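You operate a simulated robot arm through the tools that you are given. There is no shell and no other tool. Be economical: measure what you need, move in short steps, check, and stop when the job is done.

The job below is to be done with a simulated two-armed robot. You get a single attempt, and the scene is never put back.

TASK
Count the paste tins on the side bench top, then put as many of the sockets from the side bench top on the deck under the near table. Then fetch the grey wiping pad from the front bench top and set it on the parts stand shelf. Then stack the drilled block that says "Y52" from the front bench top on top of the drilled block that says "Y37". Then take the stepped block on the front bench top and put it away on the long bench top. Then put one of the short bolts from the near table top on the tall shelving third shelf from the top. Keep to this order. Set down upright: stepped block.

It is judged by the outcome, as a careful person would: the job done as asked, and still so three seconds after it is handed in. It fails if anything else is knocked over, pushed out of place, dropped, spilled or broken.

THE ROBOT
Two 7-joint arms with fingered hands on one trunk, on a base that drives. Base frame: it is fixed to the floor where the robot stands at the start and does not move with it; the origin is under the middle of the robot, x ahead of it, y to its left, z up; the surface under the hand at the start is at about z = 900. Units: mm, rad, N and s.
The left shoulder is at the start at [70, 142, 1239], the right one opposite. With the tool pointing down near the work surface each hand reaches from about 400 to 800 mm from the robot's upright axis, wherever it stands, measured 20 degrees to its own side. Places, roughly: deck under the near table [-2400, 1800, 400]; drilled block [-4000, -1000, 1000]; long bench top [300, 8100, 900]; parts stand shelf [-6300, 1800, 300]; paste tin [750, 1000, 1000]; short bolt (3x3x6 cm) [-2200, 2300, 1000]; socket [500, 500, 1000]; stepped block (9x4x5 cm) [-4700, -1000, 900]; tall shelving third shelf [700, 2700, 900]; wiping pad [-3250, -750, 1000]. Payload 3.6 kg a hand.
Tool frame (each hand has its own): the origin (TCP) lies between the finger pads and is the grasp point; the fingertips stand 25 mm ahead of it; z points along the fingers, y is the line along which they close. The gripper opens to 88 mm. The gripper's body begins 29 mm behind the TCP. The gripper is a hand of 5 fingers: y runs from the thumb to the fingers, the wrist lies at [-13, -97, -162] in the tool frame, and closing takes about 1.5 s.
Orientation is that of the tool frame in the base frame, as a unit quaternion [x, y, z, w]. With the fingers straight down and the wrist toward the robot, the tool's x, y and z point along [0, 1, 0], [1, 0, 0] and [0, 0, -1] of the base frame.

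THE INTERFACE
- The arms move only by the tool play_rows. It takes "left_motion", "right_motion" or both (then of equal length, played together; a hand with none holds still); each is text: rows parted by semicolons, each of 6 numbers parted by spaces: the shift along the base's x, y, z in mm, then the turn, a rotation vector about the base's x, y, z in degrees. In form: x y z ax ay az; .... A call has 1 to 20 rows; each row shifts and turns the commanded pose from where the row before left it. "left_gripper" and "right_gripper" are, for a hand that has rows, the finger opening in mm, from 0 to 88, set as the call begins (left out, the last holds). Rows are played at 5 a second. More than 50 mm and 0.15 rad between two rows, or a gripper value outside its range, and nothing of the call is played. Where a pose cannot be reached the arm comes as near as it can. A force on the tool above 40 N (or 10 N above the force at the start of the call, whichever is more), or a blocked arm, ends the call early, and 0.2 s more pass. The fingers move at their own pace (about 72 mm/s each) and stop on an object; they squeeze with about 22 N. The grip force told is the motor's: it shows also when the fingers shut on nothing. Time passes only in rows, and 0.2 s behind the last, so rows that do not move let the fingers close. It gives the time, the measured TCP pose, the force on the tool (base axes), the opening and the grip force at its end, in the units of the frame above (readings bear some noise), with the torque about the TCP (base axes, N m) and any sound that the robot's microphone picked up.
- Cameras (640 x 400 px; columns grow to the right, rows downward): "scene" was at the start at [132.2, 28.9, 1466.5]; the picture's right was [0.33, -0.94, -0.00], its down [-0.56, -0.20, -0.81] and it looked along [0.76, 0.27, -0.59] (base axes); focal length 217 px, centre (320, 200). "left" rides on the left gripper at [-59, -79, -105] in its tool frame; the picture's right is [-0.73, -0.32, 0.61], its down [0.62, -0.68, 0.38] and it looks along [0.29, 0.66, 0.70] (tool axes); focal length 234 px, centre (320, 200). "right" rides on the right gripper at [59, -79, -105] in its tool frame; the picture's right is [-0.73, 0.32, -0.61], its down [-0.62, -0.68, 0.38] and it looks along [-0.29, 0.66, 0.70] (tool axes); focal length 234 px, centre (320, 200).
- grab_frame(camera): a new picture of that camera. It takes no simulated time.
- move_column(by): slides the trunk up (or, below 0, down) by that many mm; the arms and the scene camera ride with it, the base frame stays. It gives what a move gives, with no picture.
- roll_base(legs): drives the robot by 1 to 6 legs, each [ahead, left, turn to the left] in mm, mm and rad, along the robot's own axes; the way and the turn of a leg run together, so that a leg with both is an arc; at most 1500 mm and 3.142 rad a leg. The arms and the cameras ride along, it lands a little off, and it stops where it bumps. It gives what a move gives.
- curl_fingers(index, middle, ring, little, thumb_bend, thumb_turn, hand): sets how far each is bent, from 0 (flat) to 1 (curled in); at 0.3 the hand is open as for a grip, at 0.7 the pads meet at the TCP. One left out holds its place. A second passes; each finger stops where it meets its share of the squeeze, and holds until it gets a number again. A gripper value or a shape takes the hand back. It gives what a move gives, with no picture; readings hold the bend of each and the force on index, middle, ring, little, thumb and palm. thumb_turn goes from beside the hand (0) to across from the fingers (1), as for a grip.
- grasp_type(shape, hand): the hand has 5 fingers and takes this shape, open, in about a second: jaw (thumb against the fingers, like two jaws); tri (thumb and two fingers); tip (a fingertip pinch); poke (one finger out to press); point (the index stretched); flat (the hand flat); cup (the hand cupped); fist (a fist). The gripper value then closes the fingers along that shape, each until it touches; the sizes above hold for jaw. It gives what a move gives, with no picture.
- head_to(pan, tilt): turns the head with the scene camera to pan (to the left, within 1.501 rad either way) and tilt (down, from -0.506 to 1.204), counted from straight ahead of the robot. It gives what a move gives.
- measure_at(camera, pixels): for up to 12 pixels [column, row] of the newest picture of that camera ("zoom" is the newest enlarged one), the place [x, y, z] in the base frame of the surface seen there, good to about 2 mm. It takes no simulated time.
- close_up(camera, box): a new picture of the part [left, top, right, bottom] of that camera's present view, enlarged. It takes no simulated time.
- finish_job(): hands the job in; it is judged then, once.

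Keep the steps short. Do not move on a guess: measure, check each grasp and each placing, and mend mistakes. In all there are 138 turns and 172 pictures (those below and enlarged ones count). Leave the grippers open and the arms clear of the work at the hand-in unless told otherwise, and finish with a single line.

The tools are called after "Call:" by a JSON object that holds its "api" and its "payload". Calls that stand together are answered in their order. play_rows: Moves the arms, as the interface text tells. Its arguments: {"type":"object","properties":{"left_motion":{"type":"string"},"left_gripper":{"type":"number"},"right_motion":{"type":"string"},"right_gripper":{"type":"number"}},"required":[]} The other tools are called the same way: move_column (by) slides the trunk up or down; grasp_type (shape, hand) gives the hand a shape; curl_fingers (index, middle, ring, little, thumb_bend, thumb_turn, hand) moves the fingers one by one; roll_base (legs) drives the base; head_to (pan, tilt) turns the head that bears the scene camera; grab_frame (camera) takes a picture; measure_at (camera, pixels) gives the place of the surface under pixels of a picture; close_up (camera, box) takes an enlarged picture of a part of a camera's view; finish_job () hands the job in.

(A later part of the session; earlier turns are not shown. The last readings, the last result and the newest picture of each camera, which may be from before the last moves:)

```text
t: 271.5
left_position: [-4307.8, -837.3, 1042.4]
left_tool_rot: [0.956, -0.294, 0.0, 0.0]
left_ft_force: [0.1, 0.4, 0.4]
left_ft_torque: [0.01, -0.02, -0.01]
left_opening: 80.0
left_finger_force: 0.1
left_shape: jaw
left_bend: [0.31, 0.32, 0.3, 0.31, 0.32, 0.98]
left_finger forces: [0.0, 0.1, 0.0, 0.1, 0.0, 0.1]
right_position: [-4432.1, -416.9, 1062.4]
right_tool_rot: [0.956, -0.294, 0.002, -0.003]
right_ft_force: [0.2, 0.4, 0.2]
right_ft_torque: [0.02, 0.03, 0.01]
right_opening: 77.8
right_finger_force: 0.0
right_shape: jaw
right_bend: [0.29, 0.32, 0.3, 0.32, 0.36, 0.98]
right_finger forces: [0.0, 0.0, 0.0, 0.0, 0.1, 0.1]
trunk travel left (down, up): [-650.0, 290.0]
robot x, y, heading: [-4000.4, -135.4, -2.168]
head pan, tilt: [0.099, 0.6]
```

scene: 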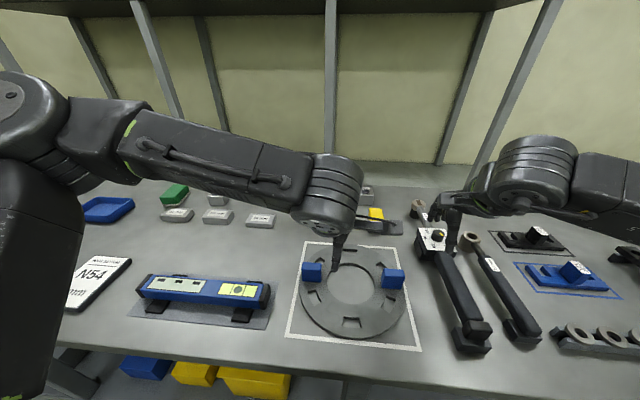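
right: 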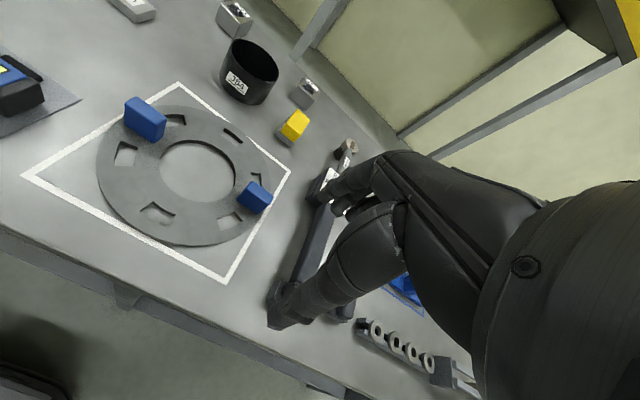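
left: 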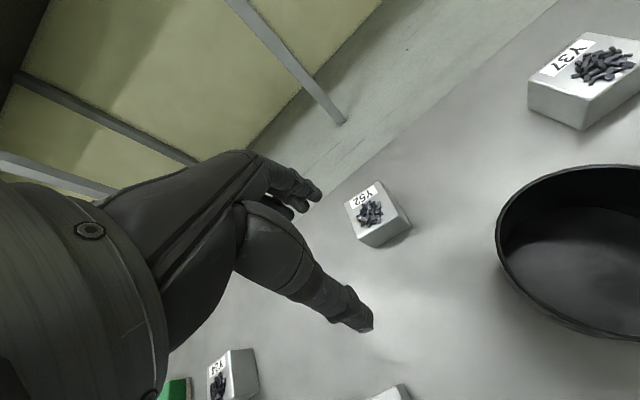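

The turn worked with the base at y≈-133. I bring the left hand round to above Y52, turning it back square (+34°), stopping at y≈-890.

Call:
{"api": "play_rows", "payload": {"left_motion": "39 0 0 0 0 0;39 0 0 0 0 0;39 0 0 0 0 0;39 0 0 0 0 0;39 0 0 0 0 0;39 -10 0 0 0 6.9;39 -10 0 0 0 6.9;39 -10 0 0 0 6.9;39 -10 0 0 0 6.9;37 -10 0 0 0 6.9;0 0 0 0 0 0"}}

Call:
{"api": "play_rows", "payload": {"left_motion": "0 -30 0 0 0 0;0 -30 0 0 0 0;0 -28 0 0 0 0;0 0 0 0 0 0"}}

Call:
{"api": "grab_frame", "payload": {"camera": "left"}}

```text
t: 273.9
left_position: [-3920.0, -888.1, 1043.5]
left_tool_rot: [1.0, 0.002, 0.0, -0.001]
left_ft_force: [0.0, 0.1, 0.3]
left_ft_torque: [-0.01, 0.0, -0.02]
left_opening: 79.9
left_finger_force: 0.0
left_shape: jaw
left_bend: [0.31, 0.32, 0.3, 0.31, 0.32, 0.98]
left_finger forces: [0.0, 0.0, 0.1, 0.0, 0.0, 0.1]
right_position: [-4433.4, -417.9, 1061.4]
right_tool_rot: [0.956, -0.295, 0.003, -0.004]
right_ft_force: [-0.1, 0.5, -0.7]
right_ft_torque: [0.01, 0.02, -0.01]
right_opening: 77.9
right_finger_force: 0.1
right_shape: jaw
right_bend: [0.29, 0.32, 0.3, 0.32, 0.36, 0.98]
right_finger forces: [0.1, 0.0, 0.0, 0.1, 0.0, 0.0]
trunk travel left (down, up): [-650.0, 290.0]
robot x, y, heading: [-3998.3, -129.2, -2.167]
head pan, tilt: [0.099, 0.6]
```

```text
t: 274.9
left_position: [-3919.7, -975.6, 1042.1]
left_tool_rot: [1.0, 0.003, -0.001, -0.001]
left_ft_force: [-0.8, 1.0, 0.4]
left_ft_torque: [-0.01, 0.03, 0.02]
left_opening: 80.0
left_finger_force: 0.0
left_shape: jaw
left_bend: [0.31, 0.32, 0.3, 0.31, 0.32, 0.98]
left_finger forces: [0.1, 0.0, 0.0, 0.0, 0.0, 0.0]
right_position: [-4433.4, -417.2, 1063.6]
right_tool_rot: [0.956, -0.294, 0.001, -0.003]
right_ft_force: [0.2, 0.1, 0.4]
right_ft_torque: [0.02, 0.02, 0.03]
right_opening: 78.0
right_finger_force: 0.1
right_shape: jaw
right_bend: [0.29, 0.32, 0.3, 0.32, 0.36, 0.98]
right_finger forces: [0.0, 0.1, 0.0, 0.0, 0.0, 0.1]
trunk travel left (down, up): [-650.0, 290.0]
robot x, y, heading: [-3998.3, -127.3, -2.168]
head pan, tilt: [0.099, 0.6]
```

```text
80 pictures are left
```

left: 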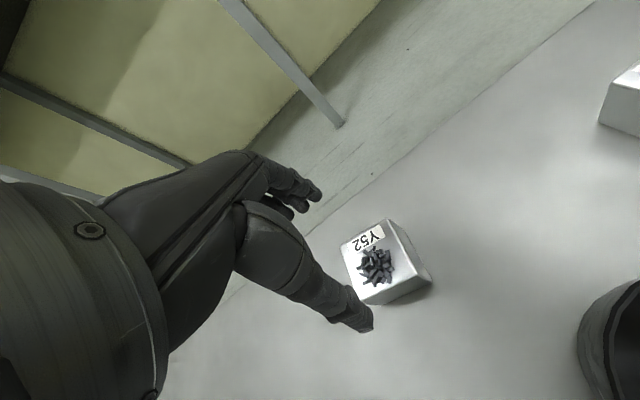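

Reached. I measure the block's corners and chips from close up.

Call:
{"api": "measure_at", "payload": {"camera": "left", "pixels": [[343, 247], [383, 222], [412, 278], [368, 300], [376, 266], [432, 278], [375, 250], [388, 262], [365, 270]]}}

Call:
{"api": "close_up", "payload": {"camera": "left", "box": [330, 205, 440, 310]}}

```text
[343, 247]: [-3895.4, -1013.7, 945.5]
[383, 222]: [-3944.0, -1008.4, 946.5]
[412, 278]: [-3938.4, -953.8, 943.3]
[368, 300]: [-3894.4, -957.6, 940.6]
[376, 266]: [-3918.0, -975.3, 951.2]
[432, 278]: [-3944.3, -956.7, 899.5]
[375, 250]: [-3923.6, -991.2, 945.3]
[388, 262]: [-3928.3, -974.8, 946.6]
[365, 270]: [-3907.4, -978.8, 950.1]
```

```text
3.81 times, centred on (385, 258) of left
```

zoom: 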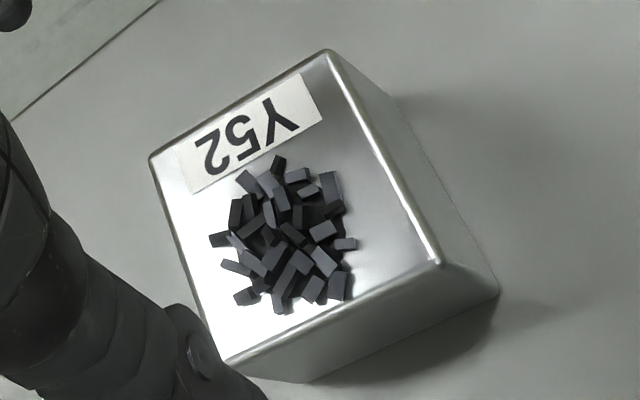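

Block x -3894…-3943, y -955…-1011. I centre (y -983), descend to z≈934 with 86 mm opening and close.

Call:
{"api": "play_rows", "payload": {"left_motion": "0 -7 -20 0 0 0;0 0 -30 0 0 0;0 0 -30 0 0 0;0 0 -28 0 0 0;0 0 0 0 0 0", "left_gripper": 88}}

Call:
{"api": "grab_frame", "payload": {"camera": "left"}}

```text
t: 276.1
left_position: [-3918.5, -983.3, 936.3]
left_tool_rot: [1.0, 0.002, 0.0, 0.0]
left_ft_force: [-0.3, -0.2, -0.2]
left_ft_torque: [0.02, 0.03, -0.01]
left_opening: 87.8
left_finger_force: 0.0
left_shape: jaw
left_bend: [0.3, 0.3, 0.3, 0.3, 0.3, 0.98]
left_finger forces: [0.3, 0.0, 0.0, 0.0, 0.0, 0.0]
right_position: [-4434.0, -417.1, 1062.7]
right_tool_rot: [0.956, -0.294, 0.003, -0.003]
right_ft_force: [-0.6, -0.6, 0.9]
right_ft_torque: [-0.03, 0.02, -0.03]
right_opening: 77.9
right_finger_force: 0.2
right_shape: jaw
right_bend: [0.29, 0.32, 0.3, 0.32, 0.36, 0.98]
right_finger forces: [0.0, 0.0, 0.1, 0.0, 0.0, 0.0]
trunk travel left (down, up): [-650.0, 290.0]
robot x, y, heading: [-3998.9, -131.0, -2.169]
head pan, tilt: [0.099, 0.6]
```

```text
78 pictures are left
```

left: 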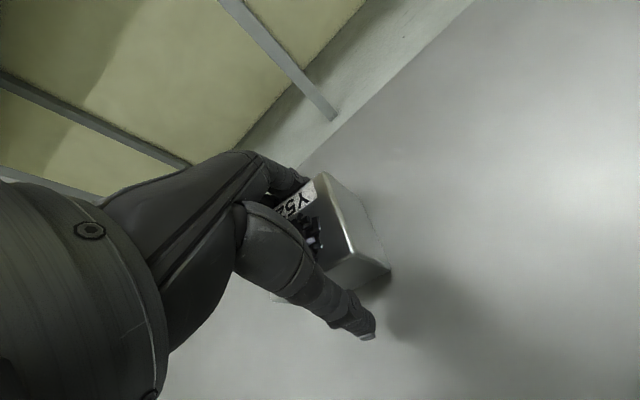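

Straddling the block. I close and lift a little to check.

Call:
{"api": "play_rows", "payload": {"left_motion": "0 0 0 0 0 0;0 0 0 0 0 0;0 0 0 0 0 0;0 0 0 0 0 0;0 0 0 0 0 0;0 0 0 0 0 0;0 0 0 0 0 0;0 0 0 0 0 0", "left_gripper": 40}}

Call:
{"api": "play_rows", "payload": {"left_motion": "0 0 10 0 0 0;0 0 30 0 0 0;0 0 40 0 0 0;0 0 40 0 0 0;0 0 0 0 0 0"}}

Call:
{"api": "grab_frame", "payload": {"camera": "left"}}

```text
t: 277.9
left_position: [-3919.4, -983.1, 936.5]
left_tool_rot: [1.0, 0.004, 0.001, 0.0]
left_ft_force: [-0.4, 0.4, -1.2]
left_ft_torque: [0.01, 0.0, -0.02]
left_opening: 54.8
left_finger_force: 22.5
left_shape: jaw
left_bend: [0.29, 0.39, 0.35, 0.42, 0.63, 0.99]
left_finger forces: [10.9, 5.8, 2.4, 0.0, 19.7, 0.1]
right_position: [-4434.2, -417.9, 1062.5]
right_tool_rot: [0.956, -0.294, 0.002, -0.005]
right_ft_force: [0.5, -0.3, 0.6]
right_ft_torque: [0.03, 0.01, -0.06]
right_opening: 77.9
right_finger_force: 0.2
right_shape: jaw
right_bend: [0.29, 0.32, 0.3, 0.32, 0.36, 0.98]
right_finger forces: [0.0, 0.1, 0.0, 0.0, 0.0, 0.0]
trunk travel left (down, up): [-650.0, 290.0]
robot x, y, heading: [-4001.5, -132.7, -2.166]
head pan, tilt: [0.099, 0.6]
```

```text
t: 279.1
left_position: [-3919.4, -984.0, 1053.5]
left_tool_rot: [1.0, 0.002, 0.0, -0.002]
left_ft_force: [0.0, -0.1, -3.7]
left_ft_torque: [0.03, -0.01, 0.01]
left_opening: 54.9
left_finger_force: 22.1
left_shape: jaw
left_bend: [0.29, 0.39, 0.35, 0.42, 0.63, 0.99]
left_finger forces: [11.3, 6.0, 2.6, 0.0, 19.7, 0.0]
right_position: [-4432.1, -419.8, 1061.7]
right_tool_rot: [0.956, -0.293, 0.001, -0.004]
right_ft_force: [-0.2, -0.2, -0.2]
right_ft_torque: [0.0, -0.02, 0.01]
right_opening: 77.9
right_finger_force: 0.1
right_shape: jaw
right_bend: [0.29, 0.32, 0.3, 0.32, 0.36, 0.98]
right_finger forces: [0.0, 0.0, 0.0, 0.0, 0.0, 0.0]
trunk travel left (down, up): [-650.0, 290.0]
robot x, y, heading: [-3997.6, -131.6, -2.173]
head pan, tilt: [0.099, 0.6]
```

```text
77 pictures are left
```

left: 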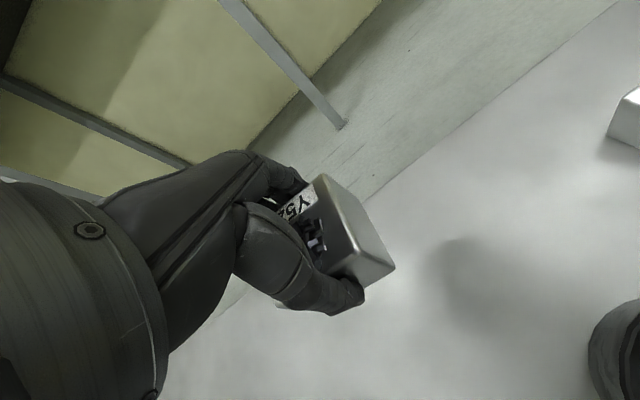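

Held firmly. I slide the base 240 mm in -x so the block comes above Y37, then look.

Call:
{"api": "roll_base", "payload": {"legs": [[135, -198, 0]]}}

Call:
{"api": "grab_frame", "payload": {"camera": "left"}}

Call:
{"api": "head_to", "payload": {"pan": 0.5, "tilt": 0.6}}

Call:
{"api": "grab_frame", "payload": {"camera": "scene"}}

```text
t: 280.9
left_position: [-4158.6, -982.5, 1053.6]
left_tool_rot: [1.0, 0.002, 0.0, -0.001]
left_ft_force: [-0.1, 0.0, -3.5]
left_ft_torque: [0.0, 0.01, 0.01]
left_opening: 54.7
left_finger_force: 22.2
left_shape: jaw
left_bend: [0.29, 0.39, 0.35, 0.42, 0.63, 0.99]
left_finger forces: [11.3, 6.0, 2.5, 0.0, 19.7, 0.0]
right_position: [-4672.4, -418.9, 1062.5]
right_tool_rot: [0.956, -0.294, 0.001, -0.005]
right_ft_force: [0.1, 0.3, -0.1]
right_ft_torque: [-0.01, 0.03, 0.02]
right_opening: 77.6
right_finger_force: 0.1
right_shape: jaw
right_bend: [0.29, 0.32, 0.3, 0.32, 0.36, 0.98]
right_finger forces: [0.0, 0.0, 0.1, 0.0, 0.0, 0.0]
trunk travel left (down, up): [-650.0, 290.0]
robot x, y, heading: [-4240.0, -131.7, -2.172]
head pan, tilt: [0.099, 0.6]
```

```text
76 pictures are left
```

left: 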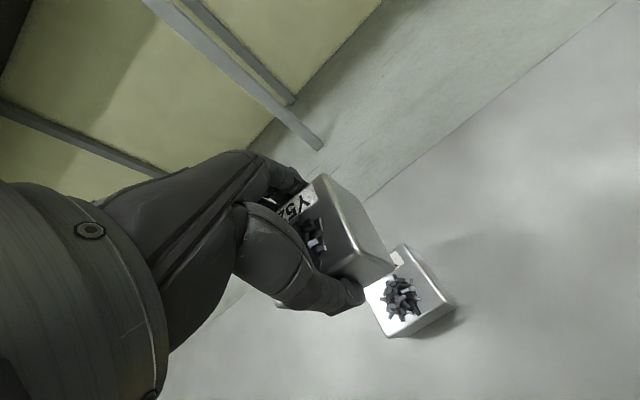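

```text
t: 281.8
left_position: [-4157.7, -984.2, 1053.4]
left_tool_rot: [1.0, 0.003, 0.0, 0.0]
left_ft_force: [-0.4, 1.1, -3.9]
left_ft_torque: [-0.01, -0.01, -0.03]
left_opening: 54.8
left_finger_force: 21.9
left_shape: jaw
left_bend: [0.29, 0.39, 0.35, 0.42, 0.63, 0.99]
left_finger forces: [11.4, 5.9, 2.5, 0.1, 19.9, 0.1]
right_position: [-4672.1, -419.1, 1061.8]
right_tool_rot: [0.956, -0.294, 0.002, -0.004]
right_ft_force: [-0.5, 0.9, 0.5]
right_ft_torque: [-0.01, 0.01, 0.02]
right_opening: 77.9
right_finger_force: 0.1
right_shape: jaw
right_bend: [0.29, 0.32, 0.3, 0.32, 0.36, 0.98]
right_finger forces: [0.0, 0.0, 0.1, 0.0, 0.0, 0.1]
trunk travel left (down, up): [-650.0, 290.0]
robot x, y, heading: [-4241.9, -131.2, -2.168]
head pan, tilt: [0.499, 0.6]
```

```text
75 pictures are left
```

scene: 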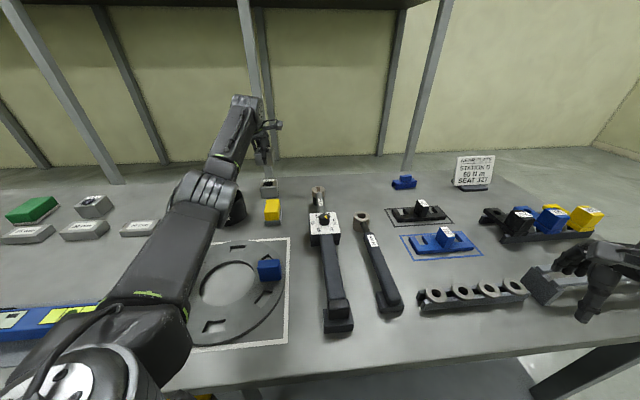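

I measure Y37's corners and chip heap in the left view.

Call:
{"api": "measure_at", "payload": {"camera": "left", "pixels": [[388, 333], [443, 304], [403, 250], [368, 296], [400, 290], [410, 298], [394, 300], [452, 303]]}}

Call:
{"api": "close_up", "payload": {"camera": "left", "box": [290, 170, 470, 350]}}

```text
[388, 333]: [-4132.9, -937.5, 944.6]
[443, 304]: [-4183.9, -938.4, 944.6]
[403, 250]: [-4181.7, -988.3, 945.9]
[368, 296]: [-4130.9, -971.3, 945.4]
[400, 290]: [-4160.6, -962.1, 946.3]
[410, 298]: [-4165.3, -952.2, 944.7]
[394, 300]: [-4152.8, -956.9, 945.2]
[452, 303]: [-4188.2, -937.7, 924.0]
```

```text
2.22 times, centred on (380, 260) of left
```

zoom: 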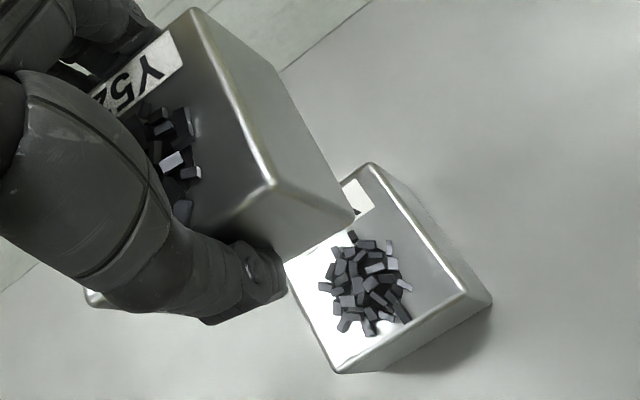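

Y37 centre ≈ (-4158,-964). I shift 20 mm in y and lower to just above, then in small steps.

Call:
{"api": "play_rows", "payload": {"left_motion": "0 20 0 0 0 0;0 0 -30 0 0 0;0 0 -25 0 0 0;0 0 -8 0 0 0;0 0 0 0 0 0"}}

Call:
{"api": "grab_frame", "payload": {"camera": "left"}}

Call:
{"api": "close_up", "payload": {"camera": "scene", "box": [220, 130, 320, 230]}}

```text
t: 283.0
left_position: [-4160.2, -962.3, 990.4]
left_tool_rot: [1.0, 0.002, 0.0, -0.002]
left_ft_force: [0.5, -0.8, -5.0]
left_ft_torque: [-0.02, 0.0, 0.02]
left_opening: 54.7
left_finger_force: 22.1
left_shape: jaw
left_bend: [0.29, 0.39, 0.35, 0.41, 0.63, 0.99]
left_finger forces: [11.2, 5.8, 2.4, 0.1, 19.7, 0.1]
right_position: [-4673.7, -419.1, 1061.5]
right_tool_rot: [0.956, -0.294, 0.001, -0.004]
right_ft_force: [-0.7, 0.0, 0.3]
right_ft_torque: [0.01, 0.01, -0.01]
right_opening: 77.8
right_finger_force: 0.1
right_shape: jaw
right_bend: [0.29, 0.32, 0.3, 0.32, 0.36, 0.98]
right_finger forces: [0.1, 0.0, 0.0, 0.0, 0.0, 0.1]
trunk travel left (down, up): [-650.0, 290.0]
robot x, y, heading: [-4239.8, -134.2, -2.165]
head pan, tilt: [0.499, 0.6]
```

```text
73 pictures are left
```

left: 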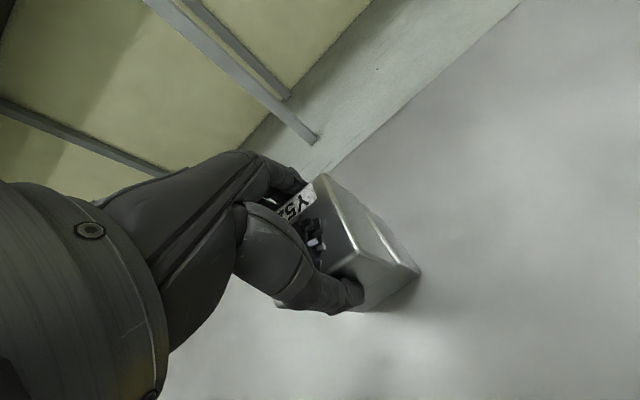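

```text
4.00 times, centred on (270, 180) of scene
```

zoom: 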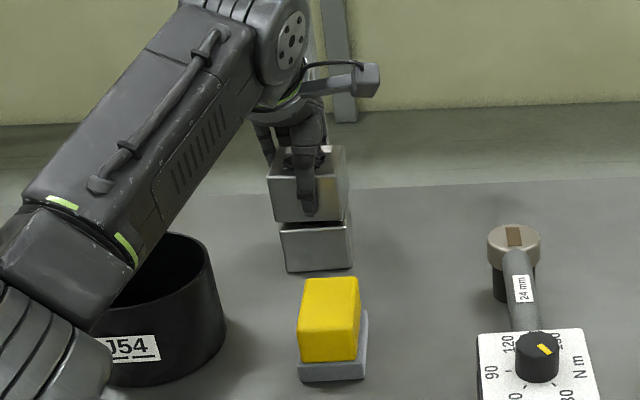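

Well aligned. I lower in small steps, watching the force.

Call:
{"api": "play_rows", "payload": {"left_motion": "2 0 -3 0 0 0;0 0 0 0 0 0"}}

Call:
{"api": "play_rows", "payload": {"left_motion": "0 0 -2 0 0 0;0 0 0 0 0 0"}}

Call:
{"api": "play_rows", "payload": {"left_motion": "0 0 -2 0 0 0;0 0 0 0 0 0"}}

Call:
{"api": "close_up", "payload": {"camera": "scene", "box": [240, 150, 300, 210]}}

```text
t: 283.6
left_position: [-4156.3, -963.6, 987.0]
left_tool_rot: [1.0, 0.002, 0.0, -0.002]
left_ft_force: [0.1, -0.3, -4.3]
left_ft_torque: [-0.01, 0.01, -0.02]
left_opening: 54.7
left_finger_force: 22.4
left_shape: jaw
left_bend: [0.29, 0.39, 0.35, 0.41, 0.63, 0.99]
left_finger forces: [11.4, 5.9, 2.5, 0.0, 19.7, 0.1]
right_position: [-4671.4, -418.1, 1061.8]
right_tool_rot: [0.956, -0.293, 0.001, -0.004]
right_ft_force: [-1.0, -0.5, 0.1]
right_ft_torque: [-0.03, -0.01, -0.03]
right_opening: 77.6
right_finger_force: 0.0
right_shape: jaw
right_bend: [0.29, 0.32, 0.3, 0.32, 0.36, 0.98]
right_finger forces: [0.0, 0.1, 0.0, 0.0, 0.1, 0.0]
trunk travel left (down, up): [-650.0, 290.0]
robot x, y, heading: [-4238.3, -133.0, -2.168]
head pan, tilt: [0.499, 0.6]
```

```text
t: 284.2
left_position: [-4156.6, -963.9, 985.0]
left_tool_rot: [1.0, 0.002, 0.0, -0.001]
left_ft_force: [-0.7, -0.1, -3.8]
left_ft_torque: [-0.03, 0.0, 0.0]
left_opening: 54.9
left_finger_force: 22.1
left_shape: jaw
left_bend: [0.29, 0.39, 0.35, 0.41, 0.63, 0.99]
left_finger forces: [11.4, 5.9, 2.4, 0.1, 19.7, 0.1]
right_position: [-4671.6, -417.3, 1062.0]
right_tool_rot: [0.956, -0.295, 0.002, -0.004]
right_ft_force: [0.7, -0.8, 0.2]
right_ft_torque: [0.0, -0.02, -0.05]
right_opening: 77.9
right_finger_force: 0.0
right_shape: jaw
right_bend: [0.29, 0.32, 0.3, 0.32, 0.36, 0.98]
right_finger forces: [0.1, 0.0, 0.1, 0.0, 0.1, 0.0]
trunk travel left (down, up): [-650.0, 290.0]
robot x, y, heading: [-4239.3, -130.7, -2.167]
head pan, tilt: [0.499, 0.6]
```

```text
t: 284.8
left_position: [-4155.9, -963.6, 983.5]
left_tool_rot: [1.0, 0.002, 0.0, -0.001]
left_ft_force: [0.6, -0.8, -4.2]
left_ft_torque: [0.0, 0.02, 0.03]
left_opening: 54.6
left_finger_force: 21.8
left_shape: jaw
left_bend: [0.29, 0.39, 0.35, 0.41, 0.63, 0.99]
left_finger forces: [11.3, 5.9, 2.5, 0.0, 19.7, 0.0]
right_position: [-4672.6, -418.3, 1061.7]
right_tool_rot: [0.956, -0.294, 0.001, -0.003]
right_ft_force: [0.0, 0.1, -0.1]
right_ft_torque: [-0.01, -0.02, -0.02]
right_opening: 77.6
right_finger_force: 0.0
right_shape: jaw
right_bend: [0.29, 0.32, 0.3, 0.32, 0.36, 0.98]
right_finger forces: [0.0, 0.0, 0.0, 0.0, 0.0, 0.0]
trunk travel left (down, up): [-650.0, 290.0]
robot x, y, heading: [-4239.4, -133.8, -2.168]
head pan, tilt: [0.499, 0.6]
```

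```text
6.67 times, centred on (270, 180) of scene
```

zoom: 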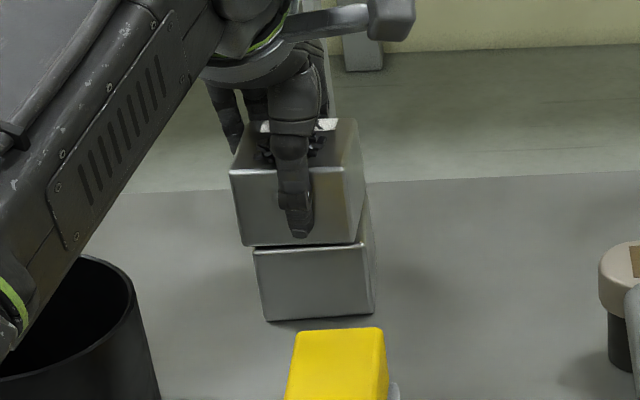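

No chip contact so far. Upper block seems ~3 mm toward +x; I trim -2 mm and continue down.

Call:
{"api": "play_rows", "payload": {"left_motion": "-2 0 -1 0 0 0;0 0 0 0 0 0"}}

Call:
{"api": "play_rows", "payload": {"left_motion": "0 0 -1.5 0 0 0;0 0 0 0 0 0"}}

Call:
{"api": "play_rows", "payload": {"left_motion": "0 0 -1 0 0 0;0 0 0 0 0 0"}}

```text
t: 285.4
left_position: [-4159.2, -964.0, 983.1]
left_tool_rot: [1.0, 0.002, 0.001, -0.001]
left_ft_force: [-0.3, 0.5, -4.3]
left_ft_torque: [-0.01, 0.04, -0.01]
left_opening: 54.6
left_finger_force: 21.4
left_shape: jaw
left_bend: [0.29, 0.39, 0.35, 0.41, 0.63, 0.99]
left_finger forces: [11.3, 5.9, 2.5, 0.0, 19.7, 0.0]
right_position: [-4673.5, -418.3, 1061.2]
right_tool_rot: [0.956, -0.294, 0.001, -0.004]
right_ft_force: [0.1, -0.2, 0.6]
right_ft_torque: [-0.02, -0.03, 0.02]
right_opening: 77.9
right_finger_force: 0.1
right_shape: jaw
right_bend: [0.29, 0.32, 0.3, 0.32, 0.36, 0.98]
right_finger forces: [0.0, 0.0, 0.0, 0.0, 0.0, 0.1]
trunk travel left (down, up): [-650.0, 290.0]
robot x, y, heading: [-4241.5, -130.6, -2.171]
head pan, tilt: [0.499, 0.6]
```

```text
t: 286.0
left_position: [-4158.9, -963.0, 982.1]
left_tool_rot: [1.0, 0.002, 0.0, -0.001]
left_ft_force: [0.9, -0.2, -4.7]
left_ft_torque: [-0.05, 0.01, 0.03]
left_opening: 54.8
left_finger_force: 22.2
left_shape: jaw
left_bend: [0.29, 0.39, 0.35, 0.41, 0.63, 0.99]
left_finger forces: [11.3, 6.0, 2.5, 0.1, 19.6, 0.0]
right_position: [-4672.7, -416.8, 1061.8]
right_tool_rot: [0.956, -0.294, 0.002, -0.005]
right_ft_force: [0.1, 0.6, 0.4]
right_ft_torque: [-0.04, -0.02, -0.02]
right_opening: 77.6
right_finger_force: 0.0
right_shape: jaw
right_bend: [0.29, 0.32, 0.3, 0.32, 0.36, 0.98]
right_finger forces: [0.0, 0.0, 0.1, 0.0, 0.0, 0.1]
trunk travel left (down, up): [-650.0, 290.0]
robot x, y, heading: [-4239.9, -128.8, -2.172]
head pan, tilt: [0.499, 0.6]
```

```text
t: 286.6
left_position: [-4159.0, -963.3, 981.6]
left_tool_rot: [1.0, 0.004, 0.0, 0.0]
left_ft_force: [0.3, -0.7, -1.8]
left_ft_torque: [-0.03, -0.02, 0.0]
left_opening: 54.5
left_finger_force: 22.1
left_shape: jaw
left_bend: [0.29, 0.39, 0.35, 0.41, 0.64, 0.99]
left_finger forces: [11.8, 6.2, 2.7, 0.0, 19.5, 0.0]
right_position: [-4672.9, -417.5, 1062.2]
right_tool_rot: [0.956, -0.294, 0.001, -0.004]
right_ft_force: [0.7, 0.6, -1.1]
right_ft_torque: [-0.01, 0.03, 0.02]
right_opening: 77.9
right_finger_force: 0.1
right_shape: jaw
right_bend: [0.29, 0.32, 0.3, 0.32, 0.36, 0.98]
right_finger forces: [0.0, 0.0, 0.0, 0.0, 0.1, 0.0]
trunk travel left (down, up): [-650.0, 290.0]
robot x, y, heading: [-4240.6, -133.1, -2.169]
head pan, tilt: [0.499, 0.6]
```

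Contact begins at the true top face — the chips don't obstruct. One more mm, then open and rise.

Call:
{"api": "play_rows", "payload": {"left_motion": "0 0 -1 0 0 0;0 0 0 0 0 0"}}

Call:
{"api": "play_rows", "payload": {"left_motion": "0 0 0 0 0 0;0 0 0 0 0 0;0 0 0 0 0 0;0 0 0 0 0 0;0 0 0 0 0 0", "left_gripper": 88}}

Call:
{"api": "play_rows", "payload": {"left_motion": "0 0 20 0 0 0;0 0 35 0 0 0;0 0 40 0 0 0;0 0 0 0 0 0"}}

Call:
{"api": "grab_frame", "payload": {"camera": "left"}}

Call:
{"api": "close_up", "payload": {"camera": "scene", "box": [220, 130, 320, 230]}}

```text
t: 287.2
left_position: [-4158.3, -963.0, 980.5]
left_tool_rot: [1.0, 0.003, 0.0, 0.0]
left_ft_force: [-0.3, -2.7, 3.5]
left_ft_torque: [-0.05, -0.03, 0.02]
left_opening: 54.3
left_finger_force: 22.3
left_shape: jaw
left_bend: [0.29, 0.39, 0.35, 0.41, 0.64, 0.99]
left_finger forces: [12.3, 6.7, 3.0, 0.0, 19.6, 0.1]
right_position: [-4673.1, -415.6, 1062.7]
right_tool_rot: [0.956, -0.294, 0.002, -0.003]
right_ft_force: [-0.3, -0.4, 0.3]
right_ft_torque: [0.0, 0.0, 0.02]
right_opening: 77.9
right_finger_force: 0.0
right_shape: jaw
right_bend: [0.29, 0.32, 0.3, 0.32, 0.36, 0.98]
right_finger forces: [0.1, 0.1, 0.0, 0.1, 0.1, 0.1]
trunk travel left (down, up): [-650.0, 290.0]
robot x, y, heading: [-4237.1, -130.4, -2.167]
head pan, tilt: [0.499, 0.6]
```

```text
t: 288.4
left_position: [-4158.7, -962.9, 980.2]
left_tool_rot: [1.0, 0.003, 0.0, 0.0]
left_ft_force: [0.5, -1.4, 0.5]
left_ft_torque: [-0.02, 0.0, 0.01]
left_opening: 87.6
left_finger_force: 0.0
left_shape: jaw
left_bend: [0.3, 0.3, 0.3, 0.3, 0.3, 0.98]
left_finger forces: [0.0, 0.1, 0.0, 0.0, 0.0, 0.0]
right_position: [-4672.0, -417.6, 1061.0]
right_tool_rot: [0.956, -0.294, 0.001, -0.004]
right_ft_force: [-0.3, -0.3, 0.8]
right_ft_torque: [0.01, -0.02, 0.0]
right_opening: 77.8
right_finger_force: 0.0
right_shape: jaw
right_bend: [0.29, 0.32, 0.3, 0.32, 0.36, 0.98]
right_finger forces: [0.0, 0.0, 0.0, 0.0, 0.0, 0.0]
trunk travel left (down, up): [-650.0, 290.0]
robot x, y, heading: [-4238.0, -135.3, -2.17]
head pan, tilt: [0.499, 0.6]
```

```text
t: 289.4
left_position: [-4158.4, -964.7, 1074.6]
left_tool_rot: [1.0, 0.003, 0.0, -0.001]
left_ft_force: [1.1, 0.3, -0.4]
left_ft_torque: [0.03, 0.01, -0.01]
left_opening: 87.4
left_finger_force: 0.0
left_shape: jaw
left_bend: [0.3, 0.3, 0.3, 0.3, 0.3, 0.98]
left_finger forces: [0.1, 0.0, 0.1, 0.1, 0.1, 0.0]
right_position: [-4671.8, -418.5, 1062.6]
right_tool_rot: [0.956, -0.293, 0.001, -0.004]
right_ft_force: [0.9, -0.1, -0.5]
right_ft_torque: [0.01, -0.02, 0.0]
right_opening: 77.9
right_finger_force: 0.1
right_shape: jaw
right_bend: [0.29, 0.32, 0.3, 0.32, 0.36, 0.98]
right_finger forces: [0.1, 0.1, 0.0, 0.1, 0.0, 0.0]
trunk travel left (down, up): [-650.0, 290.0]
robot x, y, heading: [-4237.1, -131.2, -2.173]
head pan, tilt: [0.499, 0.6]
```

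```text
70 pictures are left
```

left: 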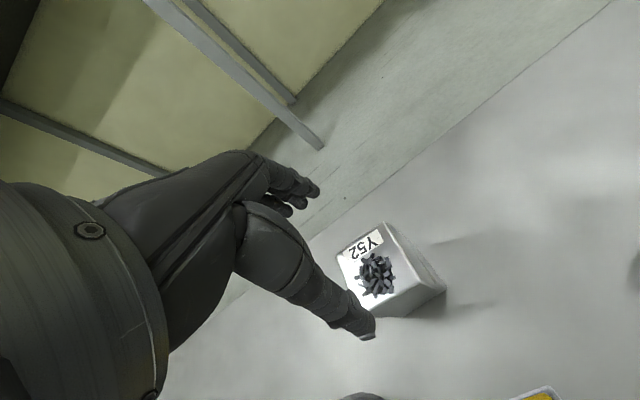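

```text
4.00 times, centred on (270, 180) of scene
```

zoom: 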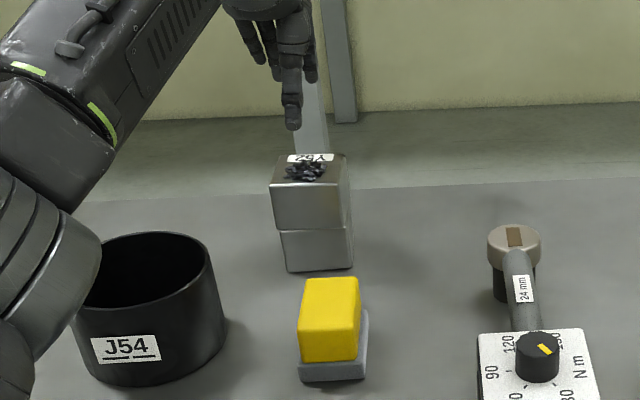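

Stack is neat. I retract the left arm, back off and square up, then go right to look for the stepped block.

Call:
{"api": "play_rows", "payload": {"left_motion": "0 0 40 0 0 0;0 0 40 0 0 0;-10 40 0 0 0 -7;-10 40 0 0 0 -7;-10 40 0 0 0 -7;-10 40 0 0 0 -7;-10 40 0 0 0 -6.4;-10 40 0 0 0 0;-10 40 0 0 0 0;0 40 0 0 0 0"}}

Call:
{"api": "roll_base", "payload": {"legs": [[-150, 0, 0], [0, 0, 0.6], [0, -480, 0]]}}

Call:
{"api": "head_to", "payload": {"pan": 0, "tilt": 0.65}}

Call:
{"api": "grab_frame", "payload": {"camera": "scene"}}

```text
t: 291.6
left_position: [-4229.4, -638.0, 1154.9]
left_tool_rot: [0.956, -0.293, 0.0, 0.0]
left_ft_force: [-0.5, -0.2, 0.3]
left_ft_torque: [0.0, 0.02, 0.0]
left_opening: 87.7
left_finger_force: 0.0
left_shape: jaw
left_bend: [0.3, 0.3, 0.3, 0.3, 0.3, 0.98]
left_finger forces: [0.0, 0.1, 0.0, 0.1, 0.1, 0.1]
right_position: [-4672.7, -416.3, 1062.7]
right_tool_rot: [0.956, -0.294, 0.002, -0.003]
right_ft_force: [0.2, 0.5, 1.0]
right_ft_torque: [-0.04, -0.02, 0.01]
right_opening: 77.7
right_finger_force: 0.0
right_shape: jaw
right_bend: [0.29, 0.32, 0.3, 0.32, 0.36, 0.98]
right_finger forces: [0.0, 0.0, 0.0, 0.0, 0.1, 0.1]
trunk travel left (down, up): [-650.0, 290.0]
robot x, y, heading: [-4237.4, -130.8, -2.167]
head pan, tilt: [0.499, 0.6]
```

```text
t: 297.1
left_position: [-4336.0, -425.9, 1155.9]
left_tool_rot: [1.0, 0.007, 0.0, 0.0]
left_ft_force: [0.0, 0.1, -0.3]
left_ft_torque: [0.0, 0.01, -0.01]
left_opening: 87.9
left_finger_force: 0.0
left_shape: jaw
left_bend: [0.3, 0.3, 0.3, 0.3, 0.3, 0.98]
left_finger forces: [0.0, 0.0, 0.0, 0.0, 0.1, 0.0]
right_position: [-4827.9, -496.1, 1061.7]
right_tool_rot: [1.0, 0.006, 0.0, -0.004]
right_ft_force: [-0.9, -0.2, -0.2]
right_ft_torque: [0.0, 0.03, -0.02]
right_opening: 77.9
right_finger_force: 0.1
right_shape: jaw
right_bend: [0.29, 0.32, 0.3, 0.32, 0.36, 0.98]
right_finger forces: [0.1, 0.0, 0.0, 0.1, 0.0, 0.0]
trunk travel left (down, up): [-650.0, 290.0]
robot x, y, heading: [-4633.8, -11.4, -1.565]
head pan, tilt: [0.499, 0.6]
```

```text
t: 298.0
left_position: [-4336.2, -425.8, 1155.7]
left_tool_rot: [1.0, 0.007, 0.0, -0.001]
left_ft_force: [0.0, 0.7, -0.1]
left_ft_torque: [0.0, 0.01, 0.01]
left_opening: 88.1
left_finger_force: 0.0
left_shape: jaw
left_bend: [0.3, 0.3, 0.3, 0.3, 0.3, 0.98]
left_finger forces: [0.0, 0.1, 0.1, 0.1, 0.0, 0.0]
right_position: [-4827.4, -496.1, 1062.7]
right_tool_rot: [1.0, 0.006, 0.001, -0.004]
right_ft_force: [-0.6, -0.4, -0.5]
right_ft_torque: [0.02, -0.01, 0.03]
right_opening: 77.8
right_finger_force: 0.0
right_shape: jaw
right_bend: [0.29, 0.32, 0.3, 0.32, 0.36, 0.98]
right_finger forces: [0.0, 0.0, 0.0, 0.0, 0.0, 0.0]
trunk travel left (down, up): [-650.0, 290.0]
robot x, y, heading: [-4635.5, -12.6, -1.559]
head pan, tilt: [0.0, 0.649]
```

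```text
68 pictures are left
```

scene: 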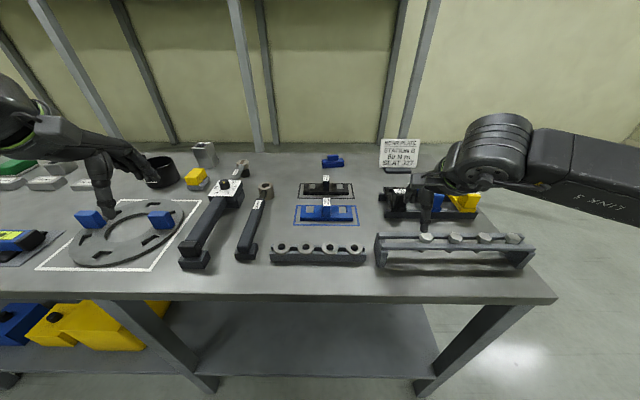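

The blue stepped block sits at (333,161). I zoom and measure it.

Call:
{"api": "close_up", "payload": {"camera": "scene", "box": [280, 140, 400, 230]}}

Call:
{"api": "measure_at", "payload": {"camera": "scene", "pixels": [[325, 159], [338, 157], [333, 166], [341, 163], [324, 165], [328, 183], [333, 175], [395, 160], [325, 190]]}}

Call:
{"api": "grab_frame", "payload": {"camera": "right"}}

Call:
{"api": "grab_frame", "payload": {"camera": "left"}}

```text
4.44 times, centred on (340, 185) of scene
```

zoom: 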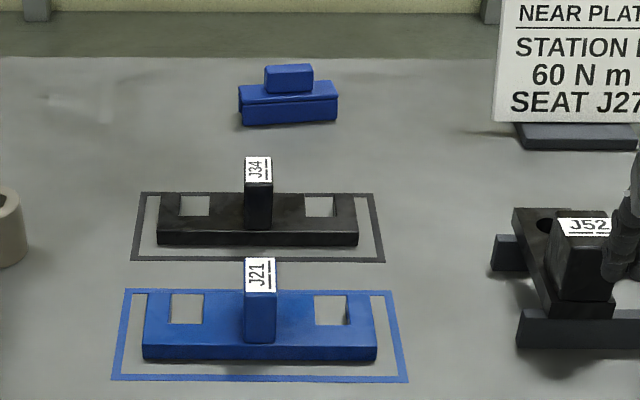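

```text
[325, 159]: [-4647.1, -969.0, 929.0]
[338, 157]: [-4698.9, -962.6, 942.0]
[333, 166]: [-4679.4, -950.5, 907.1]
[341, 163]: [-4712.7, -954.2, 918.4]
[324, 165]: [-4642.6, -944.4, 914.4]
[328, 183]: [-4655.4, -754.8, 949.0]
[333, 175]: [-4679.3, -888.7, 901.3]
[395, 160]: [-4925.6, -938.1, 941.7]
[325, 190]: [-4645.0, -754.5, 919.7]
```

```text
66 pictures are left
```

right: 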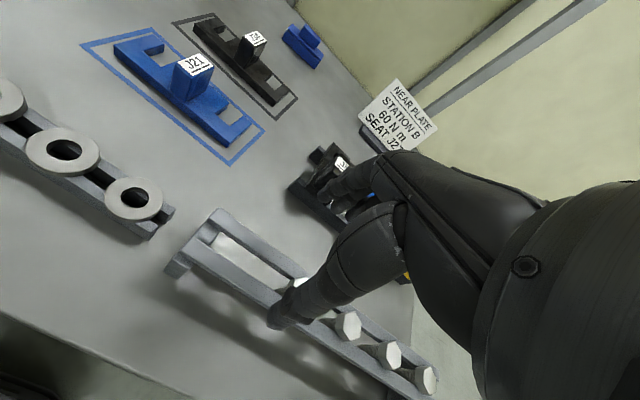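

```text
65 pictures are left
```

left: 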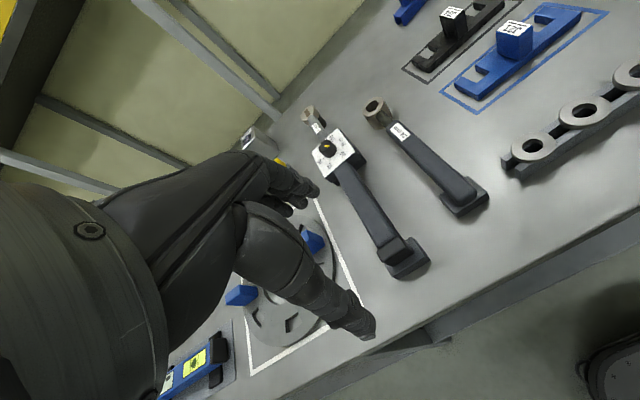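

Stepped block: base about x -4640…-4722, y -944…-985, top ≈945. I repeat the turned approach: turn right 0.61 and come in to about (-4762,-131).

Call:
{"api": "roll_base", "payload": {"legs": [[0, 0, -0.61], [165, -38, 0]]}}

Call:
{"api": "head_to", "payload": {"pan": 0.5, "tilt": 0.6}}

Call:
{"api": "grab_frame", "payload": {"camera": "scene"}}

Call:
{"api": "grab_frame", "payload": {"camera": "left"}}

```text
t: 301.1
left_position: [-4739.8, -639.3, 1156.0]
left_tool_rot: [0.958, -0.286, 0.001, -0.001]
left_ft_force: [-0.3, 0.0, 0.1]
left_ft_torque: [0.01, 0.0, 0.01]
left_opening: 87.7
left_finger_force: 0.0
left_shape: jaw
left_bend: [0.3, 0.3, 0.3, 0.3, 0.3, 0.98]
left_finger forces: [0.1, 0.0, 0.0, 0.0, 0.0, 0.0]
right_position: [-5186.2, -422.3, 1064.4]
right_tool_rot: [0.958, -0.286, 0.001, -0.004]
right_ft_force: [0.1, -0.2, 0.2]
right_ft_torque: [-0.04, 0.01, -0.01]
right_opening: 77.8
right_finger_force: 0.0
right_shape: jaw
right_bend: [0.29, 0.32, 0.3, 0.32, 0.36, 0.98]
right_finger forces: [0.0, 0.0, 0.0, 0.0, 0.0, 0.0]
trunk travel left (down, up): [-650.0, 290.0]
robot x, y, heading: [-4760.1, -130.1, -2.155]
head pan, tilt: [0.0, 0.649]
```

```text
t: 302.0
left_position: [-4740.4, -638.5, 1155.2]
left_tool_rot: [0.958, -0.287, 0.001, -0.001]
left_ft_force: [-0.3, -0.2, -0.5]
left_ft_torque: [-0.01, 0.01, -0.01]
left_opening: 87.6
left_finger_force: 0.0
left_shape: jaw
left_bend: [0.3, 0.3, 0.3, 0.3, 0.3, 0.98]
left_finger forces: [0.2, 0.0, 0.0, 0.1, 0.0, 0.0]
right_position: [-5186.7, -422.1, 1062.6]
right_tool_rot: [0.958, -0.287, 0.002, -0.004]
right_ft_force: [-0.3, -0.1, 0.1]
right_ft_torque: [0.01, -0.01, 0.02]
right_opening: 77.9
right_finger_force: 0.0
right_shape: jaw
right_bend: [0.29, 0.32, 0.3, 0.32, 0.36, 0.98]
right_finger forces: [0.0, 0.0, 0.1, 0.0, 0.1, 0.1]
trunk travel left (down, up): [-650.0, 290.0]
robot x, y, heading: [-4758.6, -129.5, -2.154]
head pan, tilt: [0.499, 0.6]
```

```text
64 pictures are left
```

scene: 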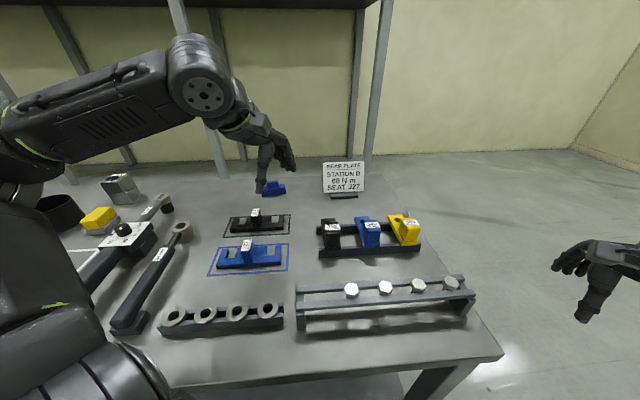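

```text
63 pictures are left
```

left: 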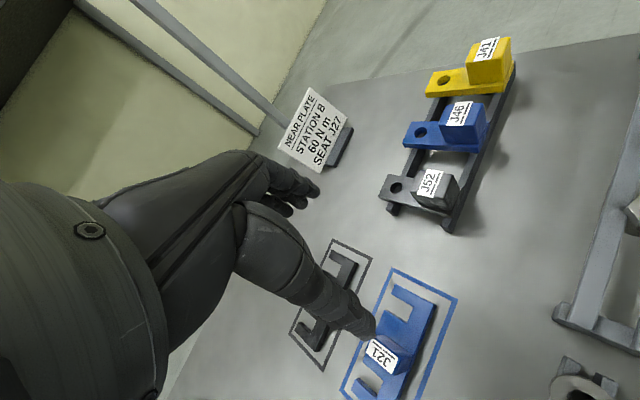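

I bring the left hand above the stepped block, turned square.

Call:
{"api": "play_rows", "payload": {"left_motion": "12 -40 -8 0 0 6.6;12 -40 -8 0 0 6.6;12 -40 -8 0 0 6.6;12 -40 -8 0 0 6.6;11 -40 -8 0 0 6.6;0 -40 -20 0 0 0;0 -40 -20 0 0 0;0 -40 -15 0 0 0;0 0 0 0 0 0", "left_gripper": 80}}

Call:
{"api": "grab_frame", "payload": {"camera": "left"}}

Call:
{"api": "close_up", "payload": {"camera": "scene", "box": [220, 130, 340, 220]}}

```text
t: 304.0
left_position: [-4678.1, -959.2, 1062.1]
left_tool_rot: [1.0, -0.002, 0.001, 0.0]
left_ft_force: [0.1, 1.2, 0.2]
left_ft_torque: [0.01, -0.01, -0.02]
left_opening: 80.4
left_finger_force: 0.1
left_shape: jaw
left_bend: [0.31, 0.31, 0.3, 0.31, 0.31, 0.98]
left_finger forces: [0.1, 0.0, 0.0, 0.1, 0.0, 0.0]
right_position: [-5185.5, -421.4, 1063.7]
right_tool_rot: [0.958, -0.287, 0.001, -0.003]
right_ft_force: [-0.1, 0.3, -0.4]
right_ft_torque: [-0.03, 0.02, 0.0]
right_opening: 78.0
right_finger_force: 0.1
right_shape: jaw
right_bend: [0.29, 0.32, 0.3, 0.32, 0.36, 0.98]
right_finger forces: [0.1, 0.0, 0.0, 0.1, 0.1, 0.0]
trunk travel left (down, up): [-650.0, 290.0]
robot x, y, heading: [-4759.6, -129.0, -2.154]
head pan, tilt: [0.499, 0.6]
```

```text
62 pictures are left
```

left: 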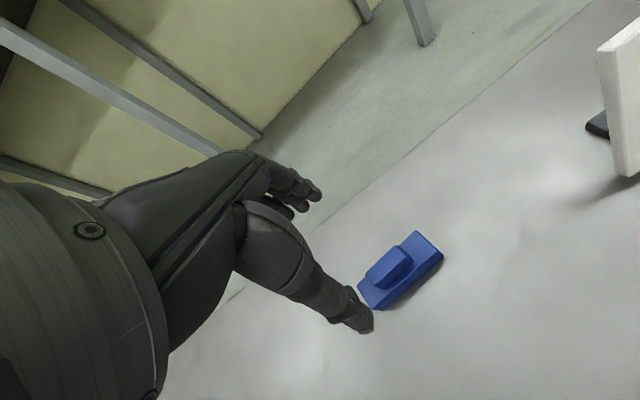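

```text
4.44 times, centred on (280, 175) of scene
```

zoom: 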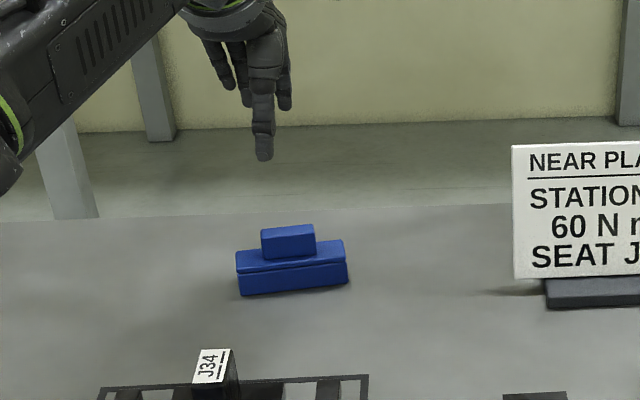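

Call:
{"api": "close_up", "payload": {"camera": "left", "box": [340, 220, 460, 320]}}

Call:
{"api": "measure_at", "payload": {"camera": "left", "pixels": [[416, 232], [443, 254], [378, 307], [360, 285], [394, 247], [410, 262], [380, 288], [368, 273], [388, 268], [400, 295]]}}

```text
4.00 times, centred on (400, 270) of left
```

zoom: 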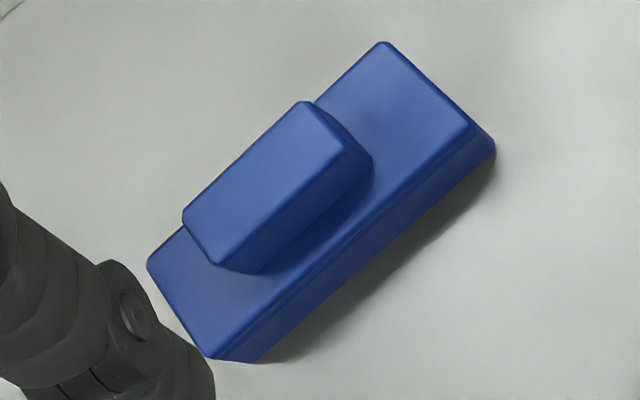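

```text
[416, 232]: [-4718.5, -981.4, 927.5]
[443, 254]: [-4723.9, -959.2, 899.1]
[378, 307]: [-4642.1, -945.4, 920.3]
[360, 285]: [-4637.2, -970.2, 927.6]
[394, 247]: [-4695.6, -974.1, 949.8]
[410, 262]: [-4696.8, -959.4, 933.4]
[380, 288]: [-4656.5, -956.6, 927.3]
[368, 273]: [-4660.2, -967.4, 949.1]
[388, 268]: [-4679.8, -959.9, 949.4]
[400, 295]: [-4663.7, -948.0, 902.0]
```

The block is yawed about +8°, centre ≈ (-4680,-963), base top 928, upper step to 950. I turn the hand 8°, centre and descend to z≈930.

Call:
{"api": "play_rows", "payload": {"left_motion": "-1 -2 -20 0 0 8;-1 -2 -35 0 0 0;0 0 -35 0 0 0;0 0 -25 0 0 0;0 0 -16 0 0 0;0 0 0 0 0 0", "left_gripper": 76}}

Call:
{"api": "grab_frame", "payload": {"camera": "left"}}

Call:
{"api": "close_up", "payload": {"camera": "scene", "box": [230, 140, 330, 220]}}

```text
t: 305.4
left_position: [-4683.8, -963.7, 927.9]
left_tool_rot: [0.998, 0.067, -0.001, 0.0]
left_ft_force: [0.3, 0.8, -0.3]
left_ft_torque: [0.02, -0.01, -0.02]
left_opening: 76.4
left_finger_force: 0.0
left_shape: jaw
left_bend: [0.28, 0.32, 0.3, 0.32, 0.41, 0.98]
left_finger forces: [0.0, 0.1, 0.0, 0.1, 0.0, 0.0]
right_position: [-5186.7, -422.8, 1062.6]
right_tool_rot: [0.958, -0.286, 0.002, -0.004]
right_ft_force: [0.1, 0.3, -0.9]
right_ft_torque: [0.0, 0.02, 0.03]
right_opening: 77.5
right_finger_force: 0.1
right_shape: jaw
right_bend: [0.29, 0.32, 0.3, 0.32, 0.36, 0.98]
right_finger forces: [0.0, 0.0, 0.0, 0.0, 0.1, 0.1]
trunk travel left (down, up): [-650.0, 290.0]
robot x, y, heading: [-4758.4, -127.5, -2.152]
head pan, tilt: [0.499, 0.6]
```

```text
59 pictures are left
```

left: 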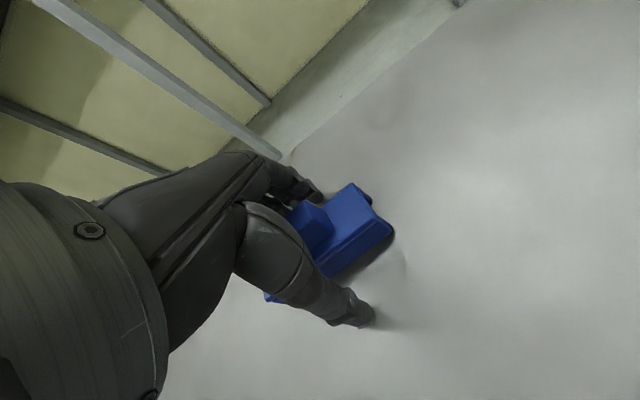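

```text
5.00 times, centred on (280, 180) of scene
```

zoom: 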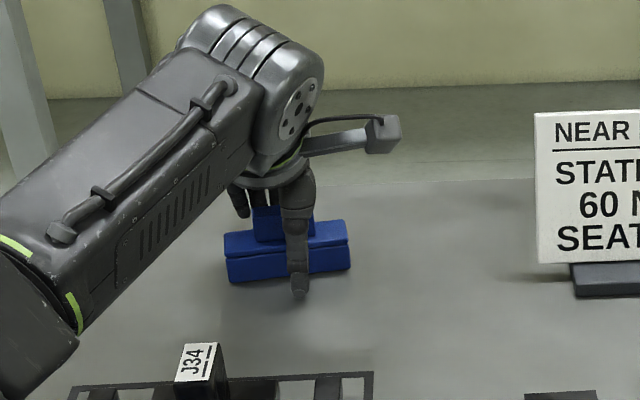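

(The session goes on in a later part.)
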